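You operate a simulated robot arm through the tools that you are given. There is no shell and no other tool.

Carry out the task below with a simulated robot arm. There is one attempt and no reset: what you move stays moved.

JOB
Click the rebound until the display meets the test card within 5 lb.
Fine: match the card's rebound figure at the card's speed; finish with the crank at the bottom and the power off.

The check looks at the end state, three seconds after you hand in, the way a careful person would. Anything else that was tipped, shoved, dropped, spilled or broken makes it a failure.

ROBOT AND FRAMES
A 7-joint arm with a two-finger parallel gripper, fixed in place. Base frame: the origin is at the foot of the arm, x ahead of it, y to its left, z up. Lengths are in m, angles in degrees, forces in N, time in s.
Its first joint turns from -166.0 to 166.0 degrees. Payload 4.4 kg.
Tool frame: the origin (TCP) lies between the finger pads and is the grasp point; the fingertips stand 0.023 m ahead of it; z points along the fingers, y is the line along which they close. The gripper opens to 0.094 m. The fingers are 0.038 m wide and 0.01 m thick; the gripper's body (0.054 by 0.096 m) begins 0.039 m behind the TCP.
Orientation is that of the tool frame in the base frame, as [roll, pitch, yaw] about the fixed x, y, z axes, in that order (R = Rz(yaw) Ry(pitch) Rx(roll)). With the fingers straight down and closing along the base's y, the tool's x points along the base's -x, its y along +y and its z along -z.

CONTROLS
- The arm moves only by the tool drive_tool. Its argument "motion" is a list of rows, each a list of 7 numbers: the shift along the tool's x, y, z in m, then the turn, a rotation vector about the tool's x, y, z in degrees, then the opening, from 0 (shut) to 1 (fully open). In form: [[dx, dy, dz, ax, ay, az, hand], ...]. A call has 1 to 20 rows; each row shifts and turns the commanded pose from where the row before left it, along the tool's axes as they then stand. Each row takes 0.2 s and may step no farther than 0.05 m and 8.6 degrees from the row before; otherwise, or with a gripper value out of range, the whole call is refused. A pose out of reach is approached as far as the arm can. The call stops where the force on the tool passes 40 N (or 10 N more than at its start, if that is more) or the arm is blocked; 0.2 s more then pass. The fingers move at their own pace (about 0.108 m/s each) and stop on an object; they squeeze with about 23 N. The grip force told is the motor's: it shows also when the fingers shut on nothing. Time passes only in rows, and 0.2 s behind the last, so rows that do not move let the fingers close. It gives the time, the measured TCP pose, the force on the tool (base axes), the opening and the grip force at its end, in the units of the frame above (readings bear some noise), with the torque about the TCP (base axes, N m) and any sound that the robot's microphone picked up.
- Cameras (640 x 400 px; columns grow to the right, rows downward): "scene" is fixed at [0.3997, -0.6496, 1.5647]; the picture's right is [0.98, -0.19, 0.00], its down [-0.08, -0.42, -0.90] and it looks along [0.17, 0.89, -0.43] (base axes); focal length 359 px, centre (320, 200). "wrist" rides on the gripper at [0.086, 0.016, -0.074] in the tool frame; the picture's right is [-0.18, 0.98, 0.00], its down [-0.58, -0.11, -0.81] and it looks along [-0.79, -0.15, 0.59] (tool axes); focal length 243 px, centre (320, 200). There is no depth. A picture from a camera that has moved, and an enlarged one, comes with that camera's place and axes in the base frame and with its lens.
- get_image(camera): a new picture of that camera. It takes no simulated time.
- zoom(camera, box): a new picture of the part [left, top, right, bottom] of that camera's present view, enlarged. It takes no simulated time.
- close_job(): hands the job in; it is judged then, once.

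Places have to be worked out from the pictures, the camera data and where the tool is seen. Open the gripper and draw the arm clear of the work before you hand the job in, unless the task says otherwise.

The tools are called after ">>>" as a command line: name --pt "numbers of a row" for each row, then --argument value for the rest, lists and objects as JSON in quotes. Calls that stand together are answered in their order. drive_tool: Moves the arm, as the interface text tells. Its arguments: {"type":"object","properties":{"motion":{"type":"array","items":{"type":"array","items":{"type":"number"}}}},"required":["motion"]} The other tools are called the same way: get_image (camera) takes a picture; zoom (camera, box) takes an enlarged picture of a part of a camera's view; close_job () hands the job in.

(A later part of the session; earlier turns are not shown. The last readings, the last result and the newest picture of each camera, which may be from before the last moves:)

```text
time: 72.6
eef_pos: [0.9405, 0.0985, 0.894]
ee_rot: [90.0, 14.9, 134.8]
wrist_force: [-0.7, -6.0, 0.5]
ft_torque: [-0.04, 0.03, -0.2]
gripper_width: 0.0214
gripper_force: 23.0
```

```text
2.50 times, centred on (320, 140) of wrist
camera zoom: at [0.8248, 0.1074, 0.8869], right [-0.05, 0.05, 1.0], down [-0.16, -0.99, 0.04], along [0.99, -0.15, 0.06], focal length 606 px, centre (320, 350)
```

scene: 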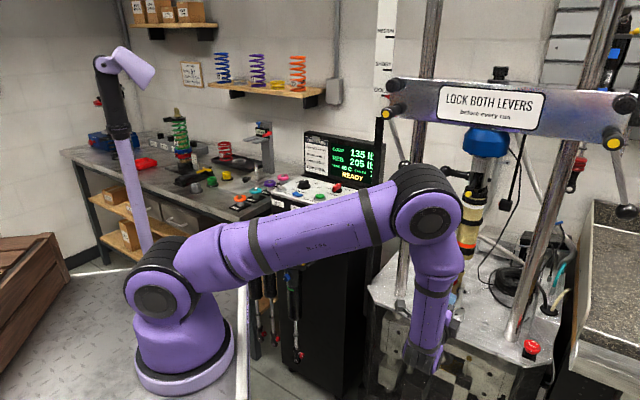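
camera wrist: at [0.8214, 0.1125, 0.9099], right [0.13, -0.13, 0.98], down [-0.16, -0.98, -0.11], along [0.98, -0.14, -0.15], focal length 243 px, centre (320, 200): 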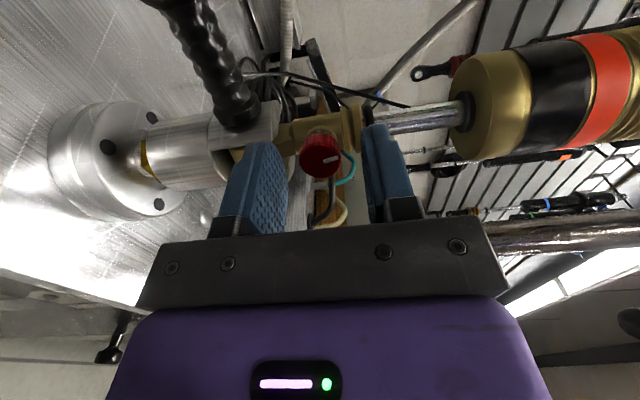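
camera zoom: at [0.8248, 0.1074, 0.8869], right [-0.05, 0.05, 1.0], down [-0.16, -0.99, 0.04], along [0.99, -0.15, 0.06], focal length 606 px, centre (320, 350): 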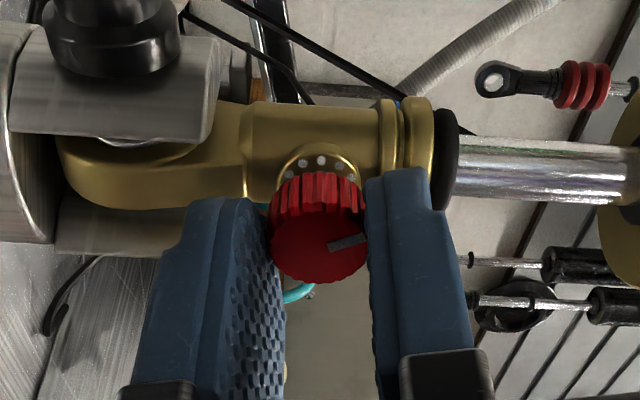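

Turning concentrically with low forces; no click yet. I continue another 15°.

>>> drive_tool --pt "0 0 0 0 0 -5 0.1" --pt "0 0 0 0 0 -5 0.1" --pt "0 0 0 0 0 -5 0.1"

>>> zoom --camera "wrist" --box '[230, 60, 410, 220]'

```text
time: 73.4
eef_pos: [0.9391, 0.0982, 0.8946]
ee_rot: [89.9, 29.8, 134.9]
wrist_force: [-3.6, -5.3, 1.0]
ft_torque: [-0.07, 0.13, -0.05]
gripper_width: 0.0212
gripper_force: 22.9
```

```text
2.50 times, centred on (320, 140) of wrist
camera zoom: at [0.8281, 0.1042, 0.8647], right [-0.23, 0.23, 0.94], down [-0.18, -0.96, 0.19], along [0.96, -0.12, 0.27], focal length 606 px, centre (320, 350)
```

zoom: 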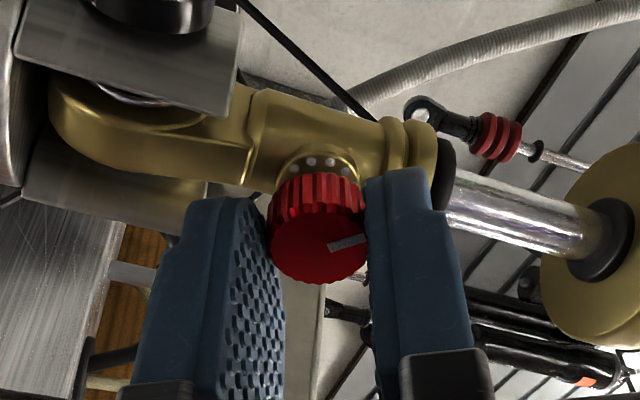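

Another 15° (30° in this grip), silent. I release to see where the knob settles.

>>> drive_tool --pt "0 0 0 0 0 0 0.4" --pt "0 0 0 0 0 0 0.4"

>>> zoom --camera "wrist" --box '[230, 60, 410, 220]'

>>> zoom --camera "wrist" --box '[285, 100, 355, 180]'

```text
time: 74.0
eef_pos: [0.9401, 0.0991, 0.8943]
ee_rot: [90.1, 29.8, 134.9]
wrist_force: [-0.4, 0.8, 0.4]
ft_torque: [0.01, -0.01, -0.03]
gripper_width: 0.038
gripper_force: 0.1
```

```text
2.50 times, centred on (320, 140) of wrist
camera zoom: at [0.8282, 0.1046, 0.8646], right [-0.23, 0.23, 0.94], down [-0.18, -0.96, 0.19], along [0.96, -0.12, 0.27], focal length 606 px, centre (320, 350)
```

zoom: 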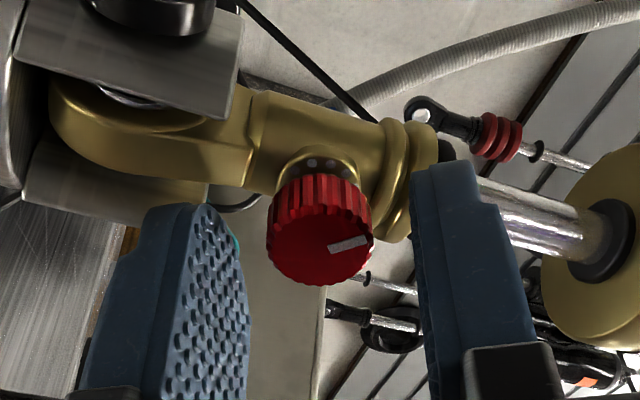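

```text
5.00 times, centred on (320, 140) of wrist
camera zoom: at [0.8282, 0.1046, 0.8646], right [-0.23, 0.23, 0.94], down [-0.18, -0.96, 0.19], along [0.96, -0.12, 0.27], focal length 1213 px, centre (320, 500)
```

zoom: 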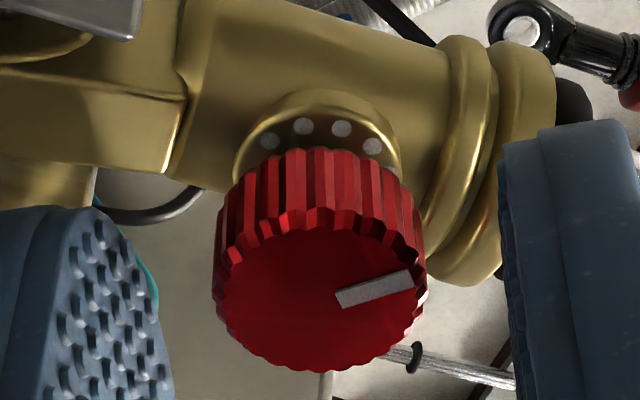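

The knob stays put (now ≈ −41° from the start). I grip again and turn 20° more, still listening for clicks.

>>> drive_tool --pt "0 0 0 0 0 0 0.1" --pt "0 0 0 0 0 0 0.1" --pt "0 0 0 0 0 0 0.1" --pt "0 0 0 0 0 -5 0.1" --pt "0 0 0 0 0 -5 0.1" --pt "0 0 0 0 0 -5 0.1" --pt "0 0 0 0 0 -5 0.1"

>>> zoom --camera "wrist" --box '[230, 60, 410, 220]'

```text
time: 75.6
eef_pos: [0.9391, 0.1011, 0.8934]
ee_rot: [89.8, 49.9, 134.8]
wrist_force: [-3.8, 2.6, 2.0]
ft_torque: [-0.26, 0.34, 0.21]
gripper_width: 0.0217
gripper_force: 23.4
```

```text
2.50 times, centred on (320, 140) of wrist
camera zoom: at [0.8385, 0.0942, 0.8382], right [-0.45, 0.45, 0.77], down [-0.25, -0.89, 0.37], along [0.86, -0.02, 0.51], focal length 606 px, centre (320, 350)
```

zoom: 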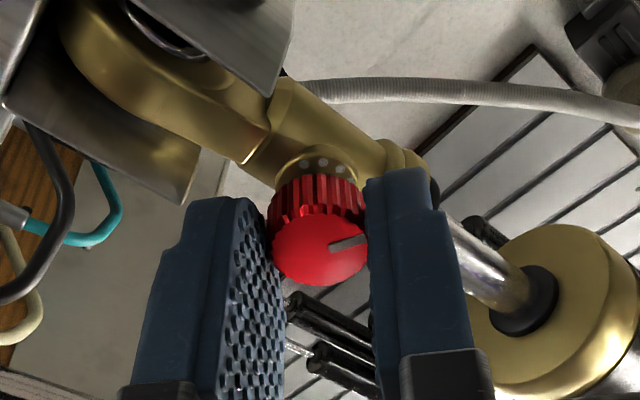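

Knob turned 61° in total, smoothly. I release, back off and get a clear look at the knob before a test run.

>>> drive_tool --pt "0 0 0 0 0 0 0.45" --pt "0 0 0 0 0 0 0.45" --pt "0 0 -0.03 0 0 0 0.45" --pt "0 0 -0.03 0 0 0 0.45" --pt "0 0 -0.03 0 0 0 0.45"

>>> get_image --camera "wrist"

>>> zoom --camera "wrist" --box '[280, 10, 370, 90]'

>>> get_image --camera "scene"

```text
time: 76.8
eef_pos: [0.8768, 0.0366, 0.8947]
ee_rot: [89.7, 49.9, 134.8]
wrist_force: [-0.2, 0.7, -0.3]
ft_torque: [-0.04, 0.0, -0.03]
gripper_width: 0.0421
gripper_force: 0.1
```

```text
taken
camera wrist: at [0.776, 0.0314, 0.8383], right [-0.45, 0.45, 0.77], down [-0.25, -0.89, 0.37], along [0.86, -0.03, 0.51], focal length 243 px, centre (320, 200)
```

wrist: 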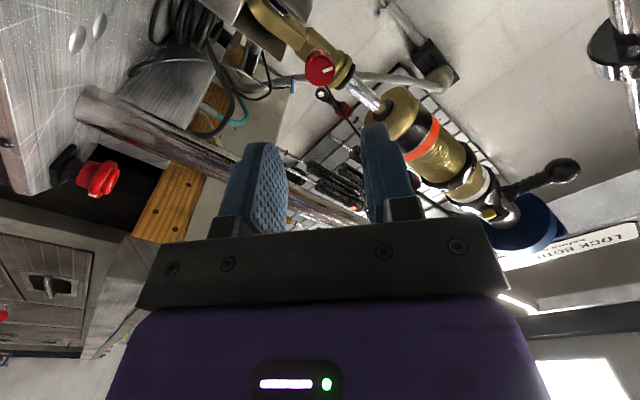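

```text
5.00 times, centred on (325, 50) of wrist
camera zoom: at [0.776, 0.0314, 0.8383], right [-0.45, 0.45, 0.77], down [-0.25, -0.89, 0.37], along [0.86, -0.03, 0.51], focal length 1213 px, centre (295, 950)
```

zoom: 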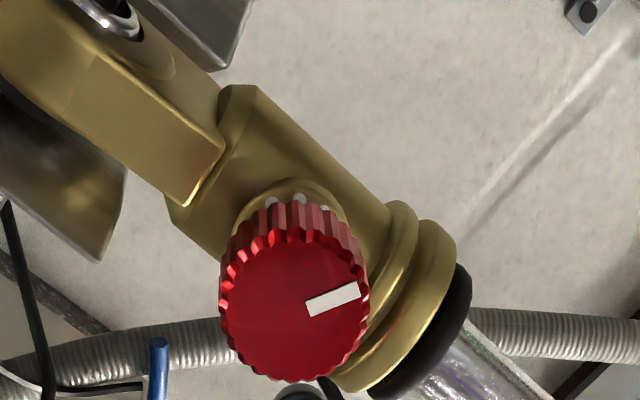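

```text
taken
```

scene: 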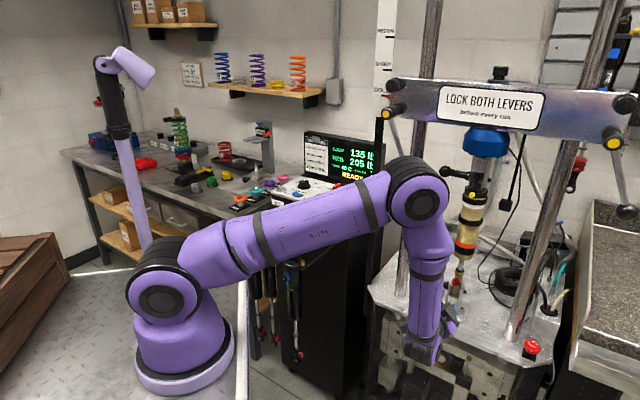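

The mark now points ~60° counter-clockwise. I retreat, roll and raise the hand back to tool-down so I can press START again.

>>> drive_tool --pt "0 0 -0.044 0 0 0 0.3" --pt "0 0 -0.044 0 0 0 0" --pt "0 0 -0.044 0 0 -8 0" --pt "0 0 -0.044 0 0 -8 0" --pt "0 0 0 0 0 -8 0" --pt "0 0 0 0 0 -8 0" --pt "0 0 0 0 0 -8 0" --pt "-0.044 0 0 0 0 0 0" --pt "-0.044 0 0 0 0 0 0" --pt "-0.044 0 0 0 0 0 0" --pt "-0.044 0 0 0 0 0 0" --pt "-0.044 0 0 0 0 0 0" --pt "-0.044 0 0 0 0 0 0"

>>> drive_tool --pt "0 0 0 0 8.2 0 0" --pt "0 0 0 0 8.2 0 0" --pt "0 0 0 0 8.2 0 0" --pt "0 0 0 0 8.2 0 0" --pt "0 0 0 0 8.2 0 0" --pt "0 0 0 0 8.2 0 0" --pt "0 0 0 0 8.2 0 0" --pt "0 0 0 0 8.2 0 0" --pt "0 0 0 0 8.2 0 0" --pt "0 0 0 0 8.2 0 0" --pt "0 0 0 0 8.0 0 0"

>>> get_image --camera "scene"

>>> get_image --camera "wrist"

```text
time: 79.6
eef_pos: [0.7541, -0.0911, 1.1583]
ee_rot: [70.8, 89.8, 115.7]
wrist_force: [1.0, 0.6, -1.2]
ft_torque: [0.02, -0.04, 0.04]
gripper_width: 0.0
gripper_force: 23.0
out of reach, approached as far as the arm can: row 7
```

```text
time: 82.0
eef_pos: [0.7549, -0.0909, 1.1579]
ee_rot: [179.9, 0.0, -135.2]
wrist_force: [0.9, -0.3, -0.1]
ft_torque: [0.03, -0.03, -0.01]
gripper_width: 0.0
gripper_force: 22.3
```

```text
taken
```

scene: 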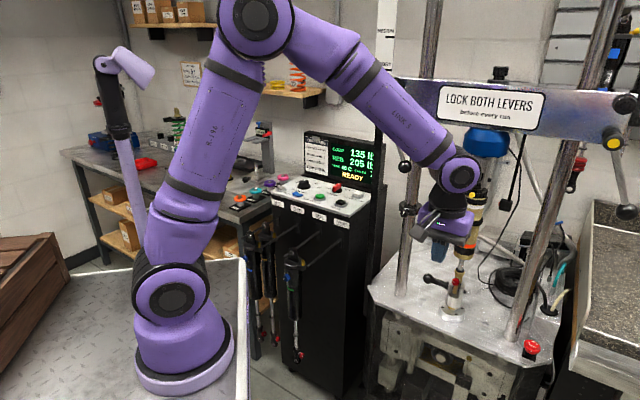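

```text
taken
camera wrist: at [0.6822, -0.1406, 1.2329], right [-0.56, 0.83, 0.0], down [0.49, 0.33, 0.81], along [0.67, 0.45, -0.59], focal length 243 px, centre (320, 200)
```

wrist: 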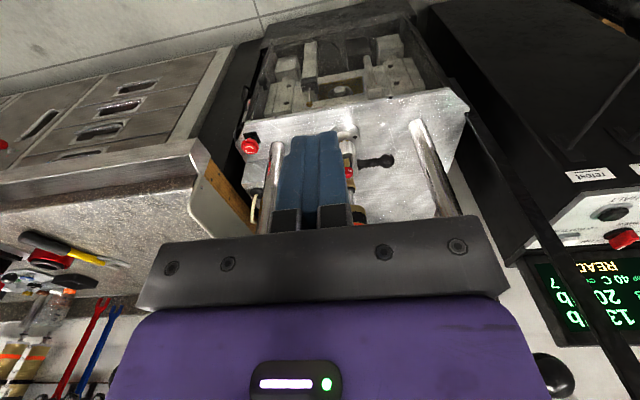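

Now back to the console: to above START.

>>> drive_tool --pt "-0.0177 0.0428 -0.0042 0 0 0 0" --pt "-0.0177 0.0428 -0.0042 0 0 0 0" --pt "-0.0177 0.0428 -0.0042 0 0 0 0" --pt "-0.0177 0.0428 -0.0042 0 0 0 0" --pt "-0.0177 0.0428 -0.0042 0 0 0 0" --pt "-0.0177 0.0428 -0.0042 0 0 0 0" --pt "-0.0177 0.0428 -0.0042 0 0 0 0" --pt "-0.0177 0.0428 -0.0042 0 0 0 0" --pt "-0.0177 0.0428 -0.0042 0 0 0 0" --pt "-0.0177 0.0428 -0.0042 0 0 0 0" --pt "-0.0346 0.0214 0.02 0 0 0 0" --pt "-0.0346 0.0214 0.02 0 0 0 0" --pt "-0.0346 0.0214 0.02 0 0 0 0" --pt "-0.0346 0.0214 0.02 0 0 0 0" --pt "-0.0346 0.0214 0.02 0 0 0 0"

>>> get_image --camera "wrist"

```text
time: 85.2
eef_pos: [0.6272, 0.5345, 1.0998]
ee_rot: [179.7, 0.3, -135.1]
wrist_force: [-0.1, -0.6, 1.9]
ft_torque: [0.08, 0.03, 0.0]
gripper_width: 0.0002
gripper_force: 23.0
```

```text
taken
camera wrist: at [0.5537, 0.4839, 1.1739], right [-0.56, 0.83, 0.0], down [0.49, 0.33, 0.81], along [0.67, 0.46, -0.59], focal length 243 px, centre (320, 200)
```

wrist: 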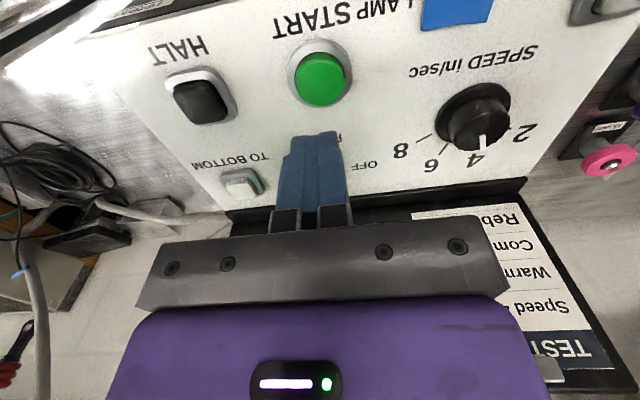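

START is on axis. Press.

>>> drive_tool --pt "0 0 0.035 0 0 0 0" --pt "0 0 0.02 0 0 0 0" --pt "0 0 0.01 0 0 0 0" --pt "0 0 0.003 0 0 0 0"

>>> drive_tool --pt "0 0 -0.03 0 0 0 0" --pt "0.03 0 -0.035 0 0 0 0" --pt "0.04 0 -0.03 0 0 0 0" --pt "0 0 0 0 0 0 0" --pt "0 0 0 0 0 0 0" --pt "0 0 0 0 0 0 0" --pt "0 0 0 0 0 0 0" --pt "0 0 0 0 0 0 0" --pt "0 0 0 0 0 0 0" --pt "0 0 0 0 0 0 0" --pt "0 0 0 0 0 0 0" --pt "0 0 0 0 0 0 0" --pt "0 0 0 0 0 0 0" --pt "0 0 0 0 0 0 0" --pt "0 0 0 0 0 0 0" --pt "0 0 0 0 0 0 0" --pt "0 0 0 0 0 0 0" --pt "0 0 0 0 0 0 0"

>>> zoom --camera "scene" --box '[290, 120, 400, 200]'

```text
time: 86.2
eef_pos: [0.6245, 0.5363, 1.0318]
ee_rot: [179.8, 0.2, -135.1]
wrist_force: [-0.3, -2.4, 4.0]
ft_torque: [0.0, 0.02, -0.04]
gripper_width: 0.0
gripper_force: 22.8
heard: click
```

```text
time: 90.0
eef_pos: [0.5753, 0.4866, 1.13]
ee_rot: [179.8, 0.1, -135.1]
wrist_force: [-0.7, -0.5, -0.2]
ft_torque: [-0.02, 0.0, -0.04]
gripper_width: 0.0002
gripper_force: 22.8
```

```text
5.00 times, centred on (345, 160) of scene
camera zoom: at [0.3997, -0.6496, 1.5647], right [0.98, -0.19, 0.0], down [-0.08, -0.42, -0.9], along [0.17, 0.89, -0.43], focal length 1793 px, centre (195, 400)
```

zoom: 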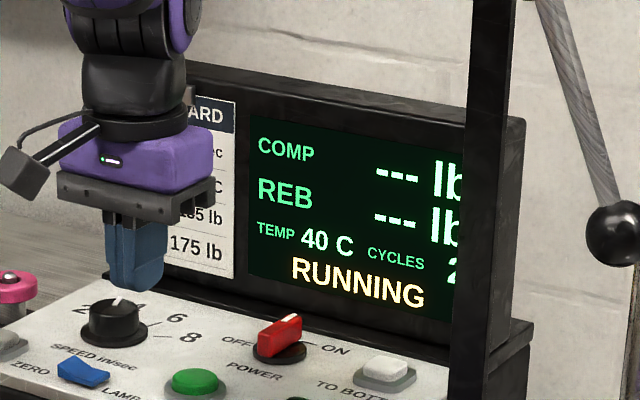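

Running, 2 cycles in. I wait for the third.

>>> drive_tool --pt "0 0 0 0 0 0 0" --pt "0 0 0 0 0 0 0" --pt "0 0 0 0 0 0 0" --pt "0 0 0 0 0 0 0" --pt "0 0 0 0 0 0 0" --pt "0 0 0 0 0 0 0" --pt "0 0 0 0 0 0 0" --pt "0 0 0 0 0 0 0"

>>> zoom --camera "scene" --box '[290, 120, 400, 200]'

```text
time: 91.8
eef_pos: [0.5766, 0.4871, 1.1298]
ee_rot: [179.8, 0.1, -135.1]
wrist_force: [-0.5, -0.4, 0.0]
ft_torque: [-0.02, -0.02, 0.01]
gripper_width: 0.0001
gripper_force: 23.1
```

```text
5.00 times, centred on (345, 160) of scene
camera zoom: at [0.3997, -0.6496, 1.5647], right [0.98, -0.19, 0.0], down [-0.08, -0.42, -0.9], along [0.17, 0.89, -0.43], focal length 1793 px, centre (195, 400)
```

zoom: 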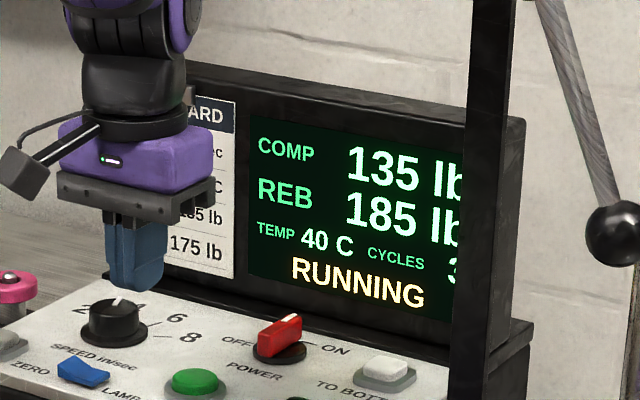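

REB dropped from 205 to 185 for ~60°, i.e. 10 lb per 30°. One more 30° should give 175. I halt the machine.

>>> drive_tool --pt "-0.0218 -0.0312 0 0 0 0 0" --pt "-0.0218 -0.0312 0 0 0 0 0" --pt "-0.0218 -0.0312 0 0 0 0 0" --pt "0 0 0.0375 0 0 0 0" --pt "0 0 0.0375 0 0 0 0" --pt "0 0 0.015 0 0 0 0" --pt "0 0 0.005 0 0 0 0" --pt "0 0 0.003 0 0 0 0"

>>> zoom --camera "scene" --box '[290, 120, 400, 200]'

```text
time: 93.6
eef_pos: [0.6879, 0.4675, 1.0319]
ee_rot: [179.8, 0.2, -135.0]
wrist_force: [3.2, -2.5, 7.6]
ft_torque: [-0.01, -0.01, 0.04]
gripper_width: 0.0
gripper_force: 22.5
heard: click
```

```text
5.00 times, centred on (345, 160) of scene
camera zoom: at [0.3997, -0.6496, 1.5647], right [0.98, -0.19, 0.0], down [-0.08, -0.42, -0.9], along [0.17, 0.89, -0.43], focal length 1793 px, centre (195, 400)
```

zoom: 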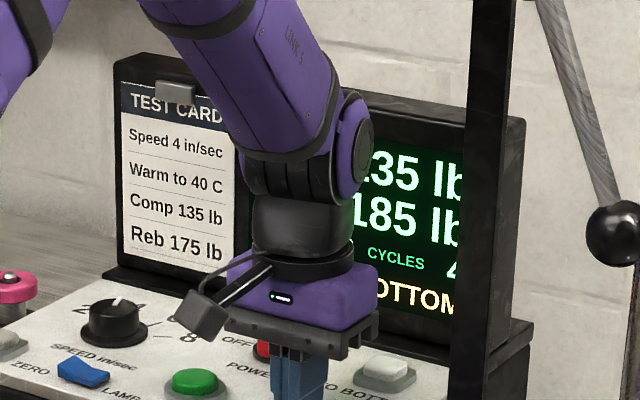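

Halted. Next TO BOTTOM: lift, shift over, press.

>>> drive_tool --pt "0 0 -0.045 0 0 0 0" --pt "-0.0341 -0.0046 -0.005 0 0 0 0" --pt "-0.0341 -0.0046 0 0 0 0 0" --pt "-0.0341 -0.0046 0 0 0 0 0" --pt "0 0 0.025 0 0 0 0" --pt "0 0 0.016 0 0 0 0" --pt "0 0 0.006 0 0 0 0" --pt "0 0 0.003 0 0 0 0"

>>> get_image --camera "wrist"

```text
time: 95.4
eef_pos: [0.7693, 0.5303, 1.0327]
ee_rot: [179.8, 0.1, -135.1]
wrist_force: [-0.9, -3.1, 7.2]
ft_torque: [-0.04, 0.01, -0.01]
gripper_width: 0.0
gripper_force: 23.2
heard: click
```

```text
taken
camera wrist: at [0.6965, 0.4792, 1.1065], right [-0.56, 0.83, 0.0], down [0.49, 0.33, 0.81], along [0.67, 0.46, -0.59], focal length 243 px, centre (320, 200)
```

wrist: 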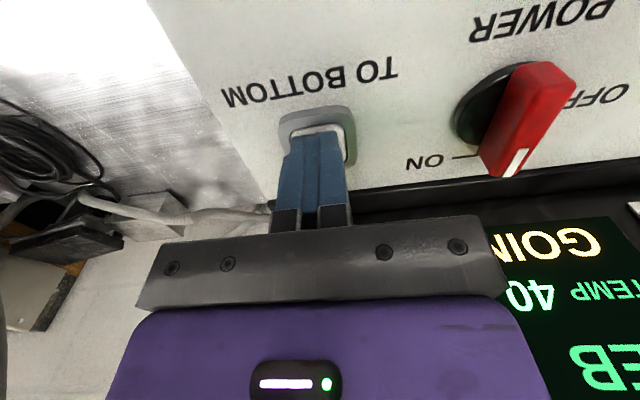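

GOING down. I retreat by the same safe path to the front of the dyno.

>>> drive_tool --pt "0 0 -0.03 0 0 0 0" --pt "0.02 0 -0.045 0 0 0 0" --pt "0.03 0 -0.04 0 0 0 0" --pt "0.045 0 -0.02 0 0 0 0" --pt "0.045 0 -0.02 0 0 0 0" --pt "0.045 0 -0.02 0 0 0 0" --pt "0.045 0 0 0 0 0 0" --pt "0.045 0 0 0 0 0 0" --pt "0.0173 -0.0416 0.0052 0 0 0 0.5" --pt "0.0173 -0.0416 0.0052 0 0 0 0.5" --pt "0.0173 -0.0416 0.0052 0 0 0 0.5" --pt "0.0173 -0.0416 0.0052 0 0 0 0.5" --pt "0.0173 -0.0416 0.0052 0 0 0 0.5" --pt "0.0173 -0.0416 0.0052 0 0 0 0.5" --pt "0.0173 -0.0416 0.0052 0 0 0 0.5" --pt "0.0173 -0.0416 0.0052 0 0 0 0.5" --pt "0.0173 -0.0416 0.0052 0 0 0 0.5" --pt "0.0173 -0.0416 0.0052 0 0 0 0.5"

>>> drive_tool --pt "0 0 0 0 -8.2 0 0.5" --pt "0 0 0 0 -8.2 0 0.5" --pt "0 0 0 0 -8.2 0 0.5" --pt "0 0 0 0 -8.2 0 0.5" --pt "0 0 0 0 -8.2 0 0.5" --pt "0 0 0 0 -8.2 0 0.5" --pt "0 0 0 0 -8.2 0 0.5" --pt "0 0 0 0 -8.2 0 0.5" --pt "0 0 0 0 -8.2 0 0.5" --pt "0 0 0 0 -8.2 0 0.5" --pt "0 0 0 0 -8.0 0 0.5"

>>> zoom --camera "scene" --box '[290, 120, 400, 200]'

>>> get_image --camera "scene"

```text
time: 99.2
eef_pos: [0.7444, -0.079, 1.1541]
ee_rot: [179.7, 0.1, -135.0]
wrist_force: [-0.1, 0.8, 0.9]
ft_torque: [-0.04, 0.02, 0.02]
gripper_width: 0.047
gripper_force: 0.1
```

```text
time: 101.6
eef_pos: [0.7449, -0.08, 1.1523]
ee_rot: [22.9, 89.6, 67.8]
wrist_force: [-0.5, 0.4, 0.3]
ft_torque: [0.02, 0.03, -0.03]
gripper_width: 0.0471
gripper_force: 0.0
```

```text
5.00 times, centred on (345, 160) of scene
camera zoom: at [0.3997, -0.6496, 1.5647], right [0.98, -0.19, 0.0], down [-0.08, -0.42, -0.9], along [0.17, 0.89, -0.43], focal length 1793 px, centre (195, 400)
```

zoom: 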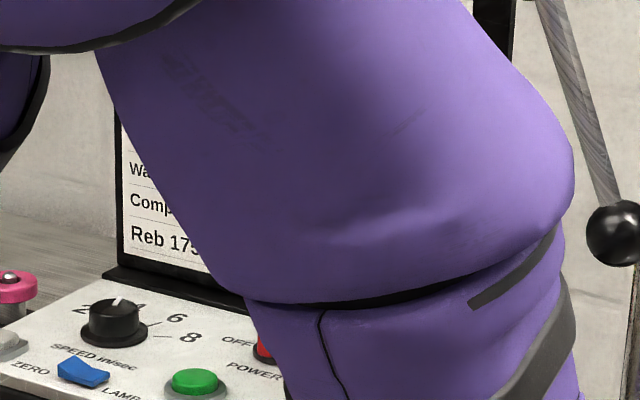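

```text
taken
```

scene: 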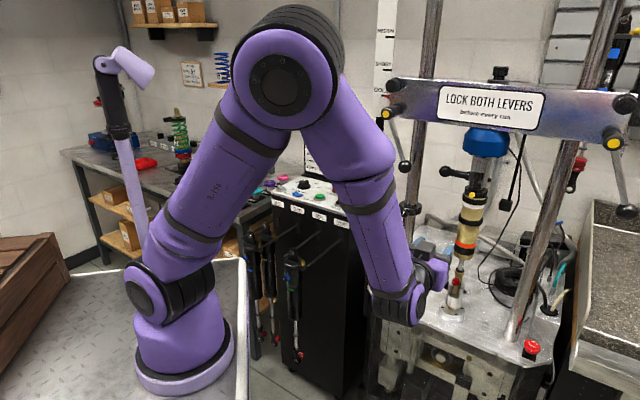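

I lower to knob height, centre sideways and roll the hand +56°.

>>> drive_tool --pt "0.043 -0.0019 0 0 0 0 0.45" --pt "0.043 -0.0019 0 0 0 0 0.45" --pt "0.043 -0.0019 0 0 0 0 0.45" --pt "0.043 -0.0019 0 0 0 0 0.45" --pt "0.043 -0.0019 0 0 0 0 0.45" --pt "0.043 -0.0019 0 0 0 0 0.45" --pt "0 0 0 0 0 8 0.45" --pt "0 0 0 0 0 8 0.45" --pt "0 0 0 0 0 8 0.45" --pt "0 0 0 0 0 8 0.45" --pt "0 0 0 0 0 8 0.45" --pt "0 0 0 0 0 8 0.45" --pt "0 0 0 0 0 8 0.45"

>>> get_image --camera "wrist"

>>> zoom --camera "scene" --box '[290, 120, 400, 200]'

>>> zoom --camera "scene" --box '[410, 240, 490, 325]'

```text
time: 104.4
eef_pos: [0.7555, -0.0874, 0.8946]
ee_rot: [89.9, 33.7, 134.8]
wrist_force: [0.2, -0.4, -0.1]
ft_torque: [0.0, 0.03, 0.0]
gripper_width: 0.0422
gripper_force: 0.0
```

```text
taken
camera wrist: at [0.6446, -0.0838, 0.8598], right [-0.28, 0.28, 0.92], down [-0.19, -0.95, 0.23], along [0.94, -0.11, 0.32], focal length 243 px, centre (320, 200)
```

wrist: 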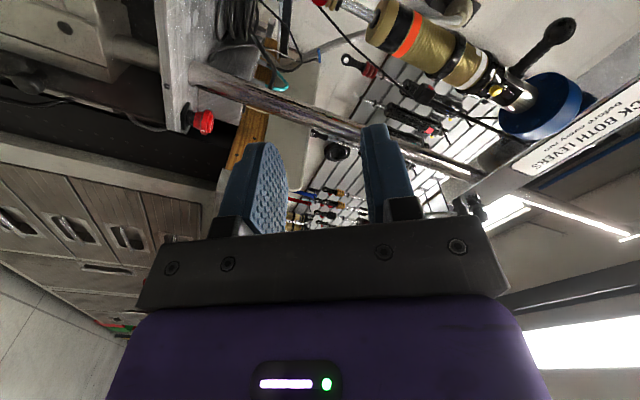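

```text
5.00 times, centred on (345, 160) of scene
camera zoom: at [0.3997, -0.6496, 1.5647], right [0.98, -0.19, 0.0], down [-0.08, -0.42, -0.9], along [0.17, 0.89, -0.43], focal length 1793 px, centre (195, 400)
```

zoom: 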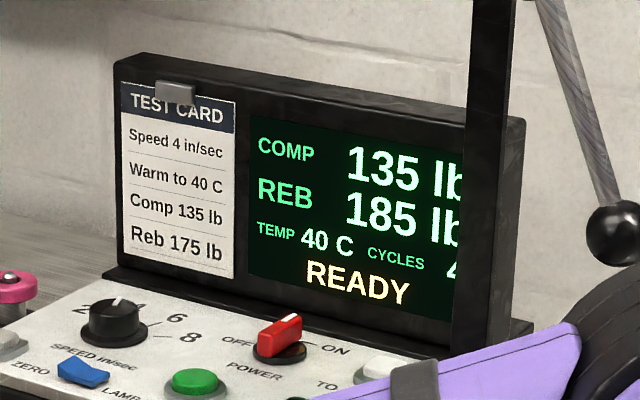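

```text
4.71 times, centred on (450, 282) of scene
camera zoom: at [0.3997, -0.6496, 1.5647], right [0.98, -0.19, 0.0], down [-0.08, -0.42, -0.9], along [0.17, 0.89, -0.43], focal length 1688 px, centre (-292, -188)
```

zoom: 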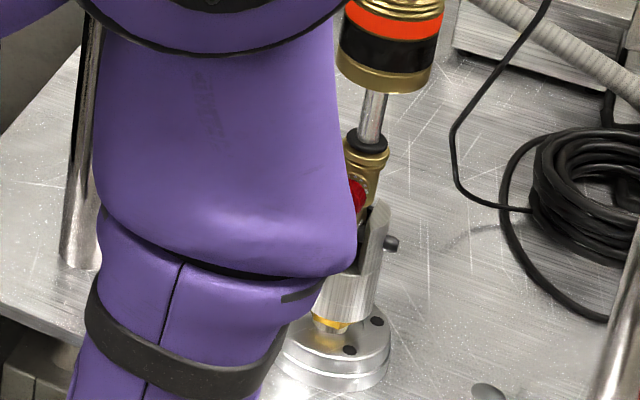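

READY at bottom. I advance toward the knob and check alignment.

>>> drive_tool --pt "0 0 0.0455 0 0 0 0.45" --pt "0 0 0.0455 0 0 0 0.45" --pt "0 0 0.0455 0 0 0 0.45" --pt "0 0 0.0455 0 0 0 0.45" --pt "0 0 0.04 0 0 0 0.45"

>>> get_image --camera "wrist"

>>> zoom --camera "wrist" --box '[240, 40, 400, 160]'

```text
time: 105.6
eef_pos: [0.9114, 0.0695, 0.8935]
ee_rot: [89.9, 33.7, 134.8]
wrist_force: [0.5, -0.6, -0.2]
ft_torque: [0.0, -0.02, -0.04]
gripper_width: 0.0424
gripper_force: 0.1
```

```text
taken
camera wrist: at [0.8028, 0.0734, 0.8593], right [-0.28, 0.28, 0.92], down [-0.19, -0.95, 0.23], along [0.94, -0.11, 0.32], focal length 243 px, centre (320, 200)
```

wrist: 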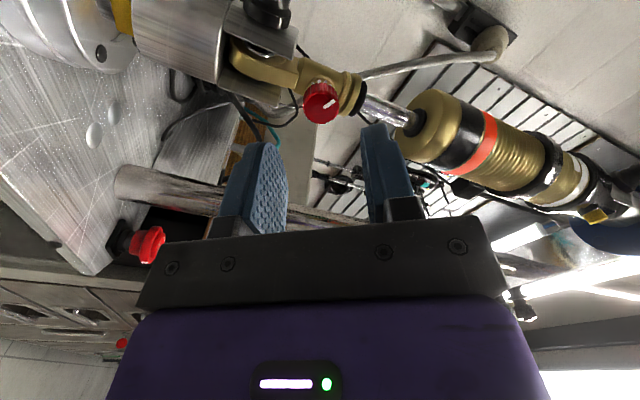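

```text
3.33 times, centred on (320, 100) of wrist
camera zoom: at [0.8028, 0.0734, 0.8593], right [-0.28, 0.28, 0.92], down [-0.19, -0.95, 0.23], along [0.94, -0.11, 0.32], focal length 809 px, centre (320, 533)
```

zoom: 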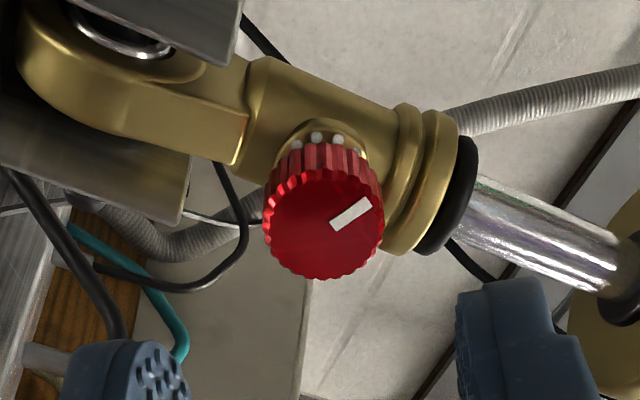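

Nearly centred. I advance to just short of the knob face and check once more.

>>> drive_tool --pt "0.001 0 0.015 0 0 0 0.45" --pt "0 0 0.015 0 0 0 0.45" --pt "0 0 0.008 0 0 0 0.45" --pt "0 0 0 0 0 0 0.45"

>>> zoom --camera "wrist" --box '[230, 60, 410, 220]'

```text
time: 106.6
eef_pos: [0.9368, 0.0976, 0.8951]
ee_rot: [89.8, 33.7, 134.7]
wrist_force: [-0.4, -0.9, 0.7]
ft_torque: [0.01, 0.0, -0.02]
gripper_width: 0.0421
gripper_force: 0.1
```

```text
2.50 times, centred on (320, 140) of wrist
camera zoom: at [0.8278, 0.1006, 0.8585], right [-0.28, 0.28, 0.92], down [-0.19, -0.95, 0.23], along [0.94, -0.11, 0.32], focal length 606 px, centre (320, 350)
```

zoom: 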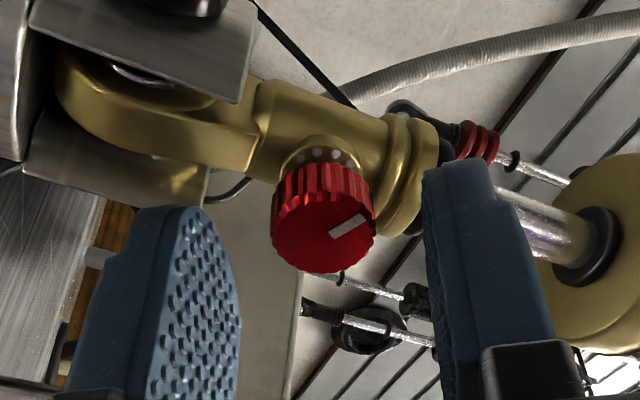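

Aligned. I close in 3 mm more, grip, and turn 32° counter-clockwise.

>>> drive_tool --pt "0 0 0.003 0 0 0 0.3" --pt "0 0 0 0 0 0 0.1" --pt "0 0 0 0 0 0 0.1" --pt "0 0 0 0 0 -4 0.1" --pt "0 0 0 0 0 -4 0.1" --pt "0 0 0 0 0 -4 0.1" --pt "0 0 0 0 0 -4 0.1"

>>> zoom --camera "wrist" --box '[230, 60, 410, 220]'

```text
time: 108.2
eef_pos: [0.938, 0.0991, 0.8951]
ee_rot: [89.9, 49.8, 134.8]
wrist_force: [-5.5, 5.6, 0.0]
ft_torque: [-0.32, 0.35, 0.41]
gripper_width: 0.0214
gripper_force: 22.7
```

```text
2.50 times, centred on (320, 140) of wrist
camera zoom: at [0.838, 0.0939, 0.8384], right [-0.45, 0.45, 0.77], down [-0.25, -0.89, 0.37], along [0.86, -0.02, 0.51], focal length 606 px, centre (320, 350)
```

zoom: 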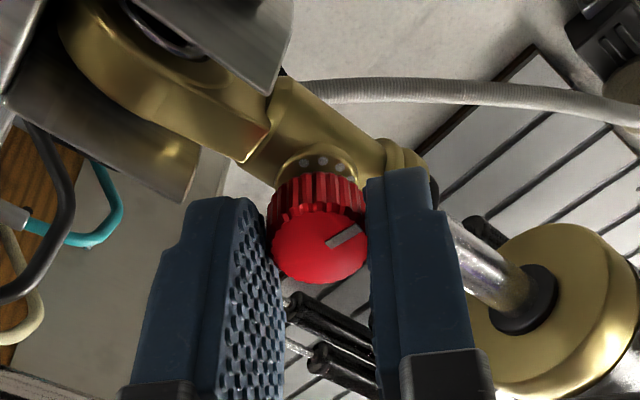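

16° turned cleanly. Another 17°.

>>> drive_tool --pt "0 0 0 0 0 -4.25 0.1" --pt "0 0 0 0 0 -4.25 0.1" --pt "0 0 0 0 0 -4.25 0.1" --pt "0 0 0 0 0 -4.25 0.1"

>>> zoom --camera "wrist" --box '[230, 60, 410, 220]'

```text
time: 109.2
eef_pos: [0.9392, 0.0988, 0.8951]
ee_rot: [89.8, 66.8, 134.7]
wrist_force: [-6.0, 5.8, -0.2]
ft_torque: [-0.36, 0.37, 0.41]
gripper_width: 0.0216
gripper_force: 22.9
```

```text
2.50 times, centred on (320, 140) of wrist
camera zoom: at [0.8522, 0.0796, 0.8214], right [-0.59, 0.59, 0.56], down [-0.34, -0.8, 0.49], along [0.73, 0.1, 0.67], focal length 606 px, centre (320, 350)
```

zoom: 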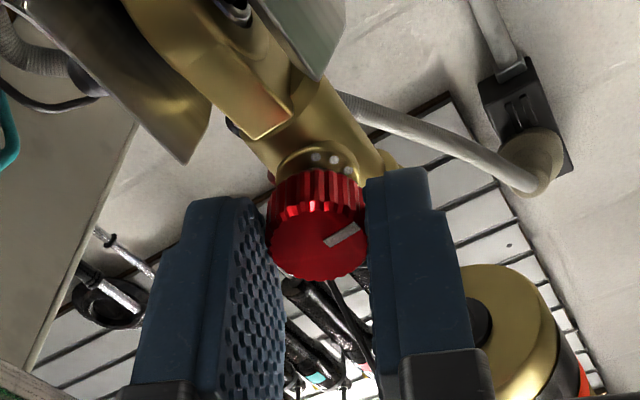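

Turned 33° in this grip. I release, back away, and look at the mark.

>>> drive_tool --pt "0 0 0 0 0 0 0.45" --pt "0 0 0 0 0 0 0.45" --pt "0 0 -0.03 0 0 0 0.45" --pt "0 0 -0.044 0 0 0 0.3" --pt "0 0 -0.044 0 0 0 0" --pt "0 0 -0.044 0 0 -8 0" --pt "0 0 -0.044 0 0 -8 0" --pt "0 0 -0.044 0 0 -7 0" --pt "-0.044 0 0 0 0 0 0" --pt "-0.044 0 0 0 0 0 0" --pt "-0.044 0 0 0 0 0 0" --pt "-0.044 0 0 0 0 0 0" --pt "-0.044 0 0 0 0 0 0" --pt "-0.044 0 0 0 0 0 0"

>>> drive_tool --pt "0 0 0 0 8.2 0 0" --pt "0 0 0 0 8.2 0 0" --pt "0 0 0 0 8.2 0 0" --pt "0 0 0 0 8.2 0 0" --pt "0 0 0 0 8.2 0 0" --pt "0 0 0 0 8.2 0 0" --pt "0 0 0 0 8.2 0 0" --pt "0 0 0 0 8.2 0 0" --pt "0 0 0 0 8.2 0 0" --pt "0 0 0 0 8.2 0 0" --pt "0 0 0 0 8.0 0 0"

>>> get_image --camera "scene"

>>> zoom --camera "scene" --box '[444, 272, 470, 294]'

>>> get_image --camera "wrist"

```text
time: 112.2
eef_pos: [0.7636, -0.0792, 1.1585]
ee_rot: [77.8, 89.8, 122.8]
wrist_force: [0.5, -0.6, -0.4]
ft_torque: [0.04, -0.03, 0.01]
gripper_width: 0.0
gripper_force: 23.3
```

```text
time: 114.6
eef_pos: [0.764, -0.0813, 1.159]
ee_rot: [179.9, 0.0, -135.3]
wrist_force: [0.9, 0.0, 1.1]
ft_torque: [0.05, -0.04, 0.0]
gripper_width: 0.0001
gripper_force: 23.2
```

```text
taken
```

scene: 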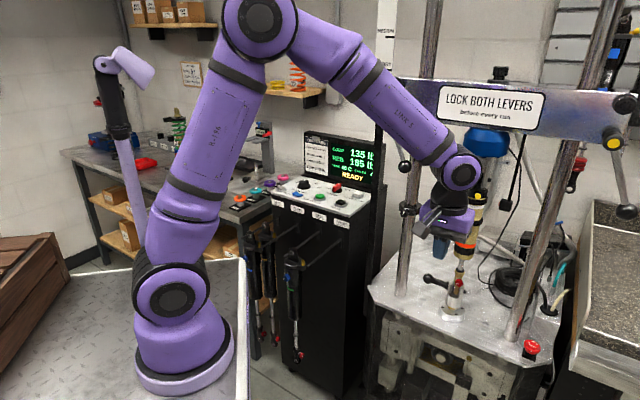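

```text
16.00 times, centred on (457, 283) of scene
camera zoom: at [0.3997, -0.6496, 1.5647], right [0.98, -0.19, 0.0], down [-0.08, -0.42, -0.9], along [0.17, 0.89, -0.43], focal length 5737 px, centre (-1872, -1128)
```

zoom: 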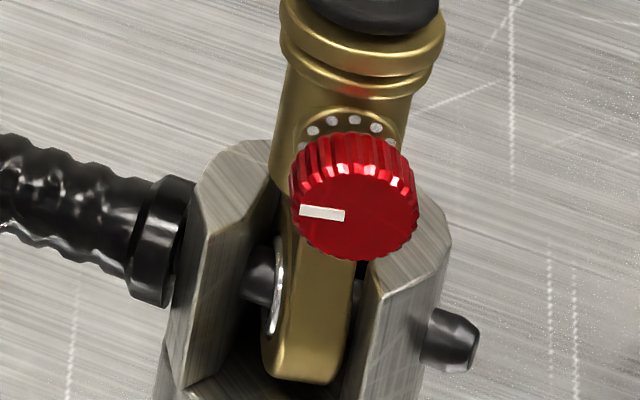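

```text
taken
camera wrist: at [0.6903, -0.131, 1.2328], right [-0.56, 0.83, 0.0], down [0.49, 0.33, 0.81], along [0.67, 0.45, -0.59], focal length 243 px, centre (320, 200)
```

wrist: 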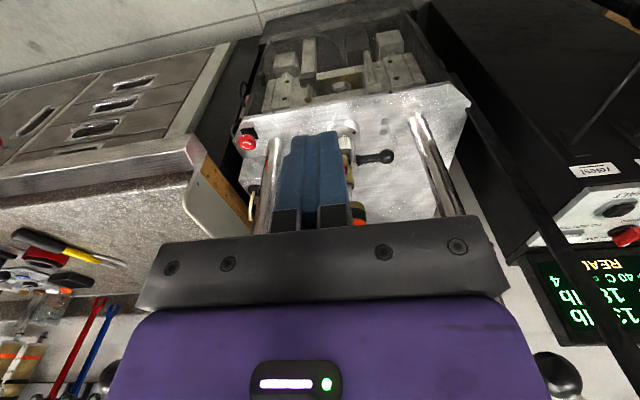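

The mark is now at about −90° (9 o'clock). I go back to the console and start a verification run.

>>> drive_tool --pt "-0.0164 0.0427 -0.0041 0 0 0 0" --pt "-0.0164 0.0427 -0.0041 0 0 0 0" --pt "-0.0164 0.0427 -0.0041 0 0 0 0" --pt "-0.0164 0.0427 -0.0041 0 0 0 0" --pt "-0.0164 0.0427 -0.0041 0 0 0 0" --pt "-0.0164 0.0427 -0.0041 0 0 0 0" --pt "-0.0164 0.0427 -0.0041 0 0 0 0" --pt "-0.0164 0.0427 -0.0041 0 0 0 0" --pt "-0.0164 0.0427 -0.0041 0 0 0 0" --pt "-0.0164 0.0427 -0.0041 0 0 0 0" --pt "-0.0346 0.0214 0.02 0 0 0 0" --pt "-0.0346 0.0214 0.02 0 0 0 0" --pt "-0.0346 0.0214 0.02 0 0 0 0" --pt "-0.0346 0.0214 0.02 0 0 0 0" --pt "-0.0346 0.0214 0.02 0 0 0 0"

>>> get_image --camera "wrist"

>>> zoom --camera "scene" --box '[410, 170, 520, 330]'

```text
time: 117.8
eef_pos: [0.6242, 0.5381, 1.1024]
ee_rot: [179.9, 0.2, -135.2]
wrist_force: [0.0, -0.9, 1.1]
ft_torque: [0.04, 0.0, -0.03]
gripper_width: 0.0
gripper_force: 23.3
```

```text
taken
camera wrist: at [0.5509, 0.4868, 1.1763], right [-0.56, 0.83, 0.0], down [0.49, 0.33, 0.81], along [0.67, 0.46, -0.59], focal length 243 px, centre (320, 200)
```

wrist: 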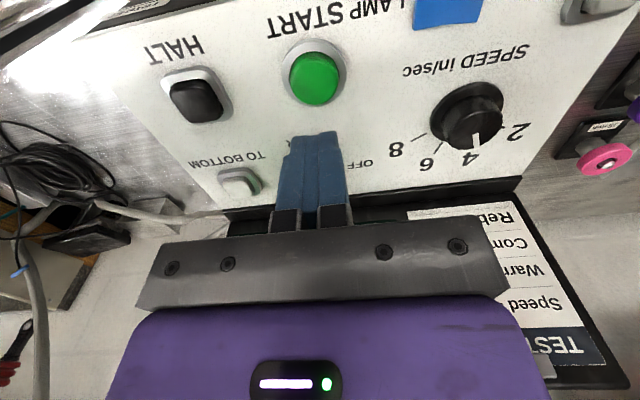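

```text
2.50 times, centred on (465, 250) of scene
camera zoom: at [0.3997, -0.6496, 1.5647], right [0.98, -0.19, 0.0], down [-0.08, -0.42, -0.9], along [0.17, 0.89, -0.43], focal length 896 px, centre (-42, 75)
```

zoom: 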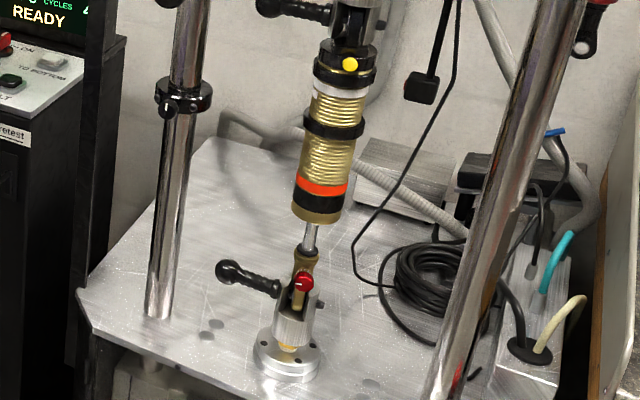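

I shift 4 mm, press START, then wait for three cycles.

>>> drive_tool --pt "0 -0.004 0.035 0 0 0 0" --pt "0 0 0.02 0 0 0 0" --pt "0 0 0.012 0 0 0 0" --pt "0 0 0.003 0 0 0 0"

>>> drive_tool --pt "0 0 -0.03 0 0 0 0" --pt "0.03 0 -0.035 0 0 0 0" --pt "0.04 0 -0.03 0 0 0 0" --pt "0 0 0 0 0 0 0" --pt "0 0 0 0 0 0 0" --pt "0 0 0 0 0 0 0" --pt "0 0 0 0 0 0 0" --pt "0 0 0 0 0 0 0" --pt "0 0 0 0 0 0 0" --pt "0 0 0 0 0 0 0" --pt "0 0 0 0 0 0 0" --pt "0 0 0 0 0 0 0" --pt "0 0 0 0 0 0 0" --pt "0 0 0 0 0 0 0" --pt "0 0 0 0 0 0 0" --pt "0 0 0 0 0 0 0" --pt "0 0 0 0 0 0 0" --pt "0 0 0 0 0 0 0" --pt "0 0 0 0 0 0 0" --pt "0 0 0 0 0 0 0"

>>> drive_tool --pt "0 0 0 0 0 0 0" --pt "0 0 0 0 0 0 0" --pt "0 0 0 0 0 0 0" --pt "0 0 0 0 0 0 0" --pt "0 0 0 0 0 0 0" --pt "0 0 0 0 0 0 0" --pt "0 0 0 0 0 0 0" --pt "0 0 0 0 0 0 0"

>>> zoom --camera "scene" --box '[290, 120, 400, 200]'

```text
time: 118.8
eef_pos: [0.6272, 0.535, 1.0336]
ee_rot: [179.8, 0.2, -135.1]
wrist_force: [-0.3, 2.6, 6.8]
ft_torque: [0.05, 0.02, 0.03]
gripper_width: 0.0
gripper_force: 22.9
heard: click
```

```text
time: 123.0
eef_pos: [0.5768, 0.4841, 1.1277]
ee_rot: [179.8, 0.1, -135.0]
wrist_force: [0.2, -0.1, -0.1]
ft_torque: [-0.02, -0.03, -0.02]
gripper_width: 0.0001
gripper_force: 23.0
```

```text
time: 124.8
eef_pos: [0.5768, 0.4855, 1.1267]
ee_rot: [179.8, 0.1, -135.0]
wrist_force: [-0.2, 0.1, 0.8]
ft_torque: [0.0, 0.01, 0.02]
gripper_width: 0.0
gripper_force: 22.7
```

```text
5.00 times, centred on (345, 160) of scene
camera zoom: at [0.3997, -0.6496, 1.5647], right [0.98, -0.19, 0.0], down [-0.08, -0.42, -0.9], along [0.17, 0.89, -0.43], focal length 1793 px, centre (195, 400)
```

zoom: 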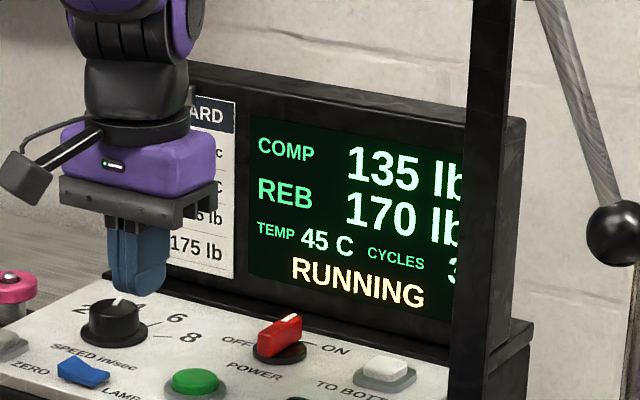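

REB 170 with TEMP now 45 °C – within tolerance but not exact; either slightly too many clicks or the oil has warmed. I halt now, reading the display as I go.

>>> drive_tool --pt "-0.0218 -0.0312 0 0 0 0 0" --pt "-0.0218 -0.0312 0 0 0 0 0" --pt "-0.0218 -0.0312 0 0 0 0 0" --pt "0 0 0.0375 0 0 0 0"

>>> zoom --camera "scene" --box '[290, 120, 400, 200]'

>>> zoom --camera "wrist" --box '[430, 180, 640, 400]'

```text
time: 125.8
eef_pos: [0.6898, 0.4639, 1.0912]
ee_rot: [179.7, 0.2, -135.1]
wrist_force: [-0.2, -0.8, 0.3]
ft_torque: [0.01, -0.02, 0.0]
gripper_width: 0.0001
gripper_force: 23.2
```

```text
5.00 times, centred on (345, 160) of scene
camera zoom: at [0.3997, -0.6496, 1.5647], right [0.98, -0.19, 0.0], down [-0.08, -0.42, -0.9], along [0.17, 0.89, -0.43], focal length 1793 px, centre (195, 400)
```

zoom: 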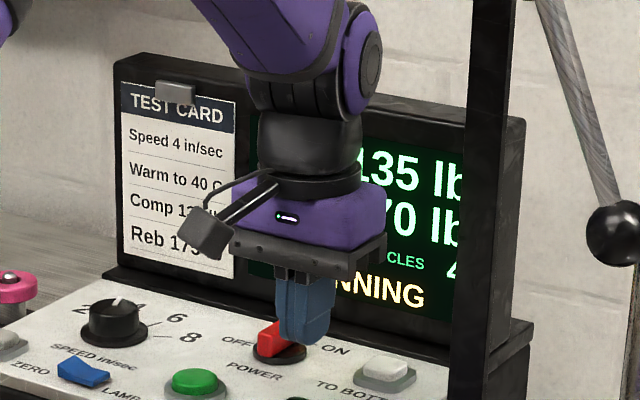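

```text
1.82 times, centred on (535, 290) of wrist
camera zoom: at [0.617, 0.4131, 1.1648], right [-0.56, 0.83, 0.0], down [0.49, 0.33, 0.81], along [0.67, 0.46, -0.59], focal length 441 px, centre (-71, 36)
```

zoom: 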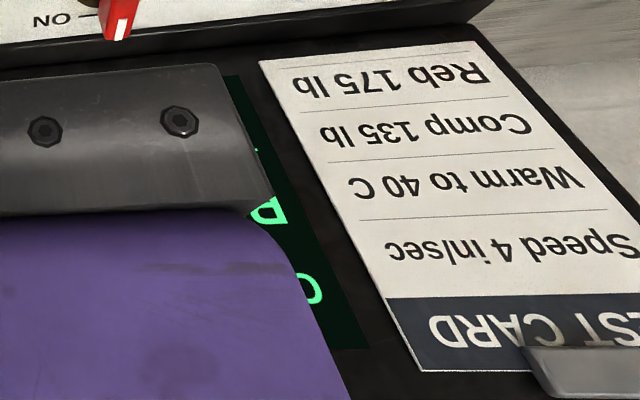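

Pressing HALT.

>>> drive_tool --pt "0 0 0.036 0 0 0 0" --pt "0 0 0.014 0 0 0 0" --pt "0 0 0.006 0 0 0 0" --pt "0 0 0.003 0 0 0 0"

>>> drive_tool --pt "0 0 -0.045 0 0 0 0" --pt "-0.0341 -0.0046 -0.005 0 0 0 0" --pt "-0.0341 -0.0046 0 0 0 0 0" --pt "-0.0341 -0.0046 0 0 0 0 0" --pt "0 0 0.025 0 0 0 0" --pt "0 0 0.016 0 0 0 0" --pt "0 0 0.006 0 0 0 0" --pt "0 0 0.003 0 0 0 0"

>>> get_image --camera "wrist"

```text
time: 126.8
eef_pos: [0.6901, 0.4646, 1.0325]
ee_rot: [179.9, 0.3, -135.1]
wrist_force: [-2.8, -4.2, 20.8]
ft_torque: [0.02, 0.1, 0.01]
gripper_width: 0.0
gripper_force: 23.6
heard: click
```

```text
time: 128.6
eef_pos: [0.7733, 0.5276, 1.0323]
ee_rot: [179.8, 0.3, -135.1]
wrist_force: [-0.7, -3.8, 17.1]
ft_torque: [-0.03, 0.06, 0.01]
gripper_width: 0.0001
gripper_force: 23.0
heard: click
```

```text
taken
camera wrist: at [0.7002, 0.4764, 1.106], right [-0.56, 0.83, 0.0], down [0.49, 0.33, 0.81], along [0.67, 0.46, -0.59], focal length 243 px, centre (320, 200)
```

wrist: 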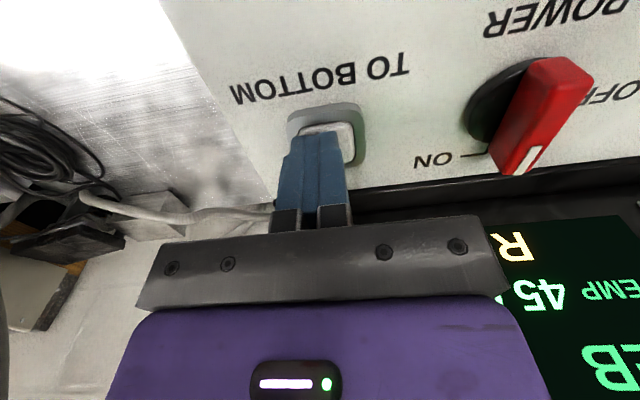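

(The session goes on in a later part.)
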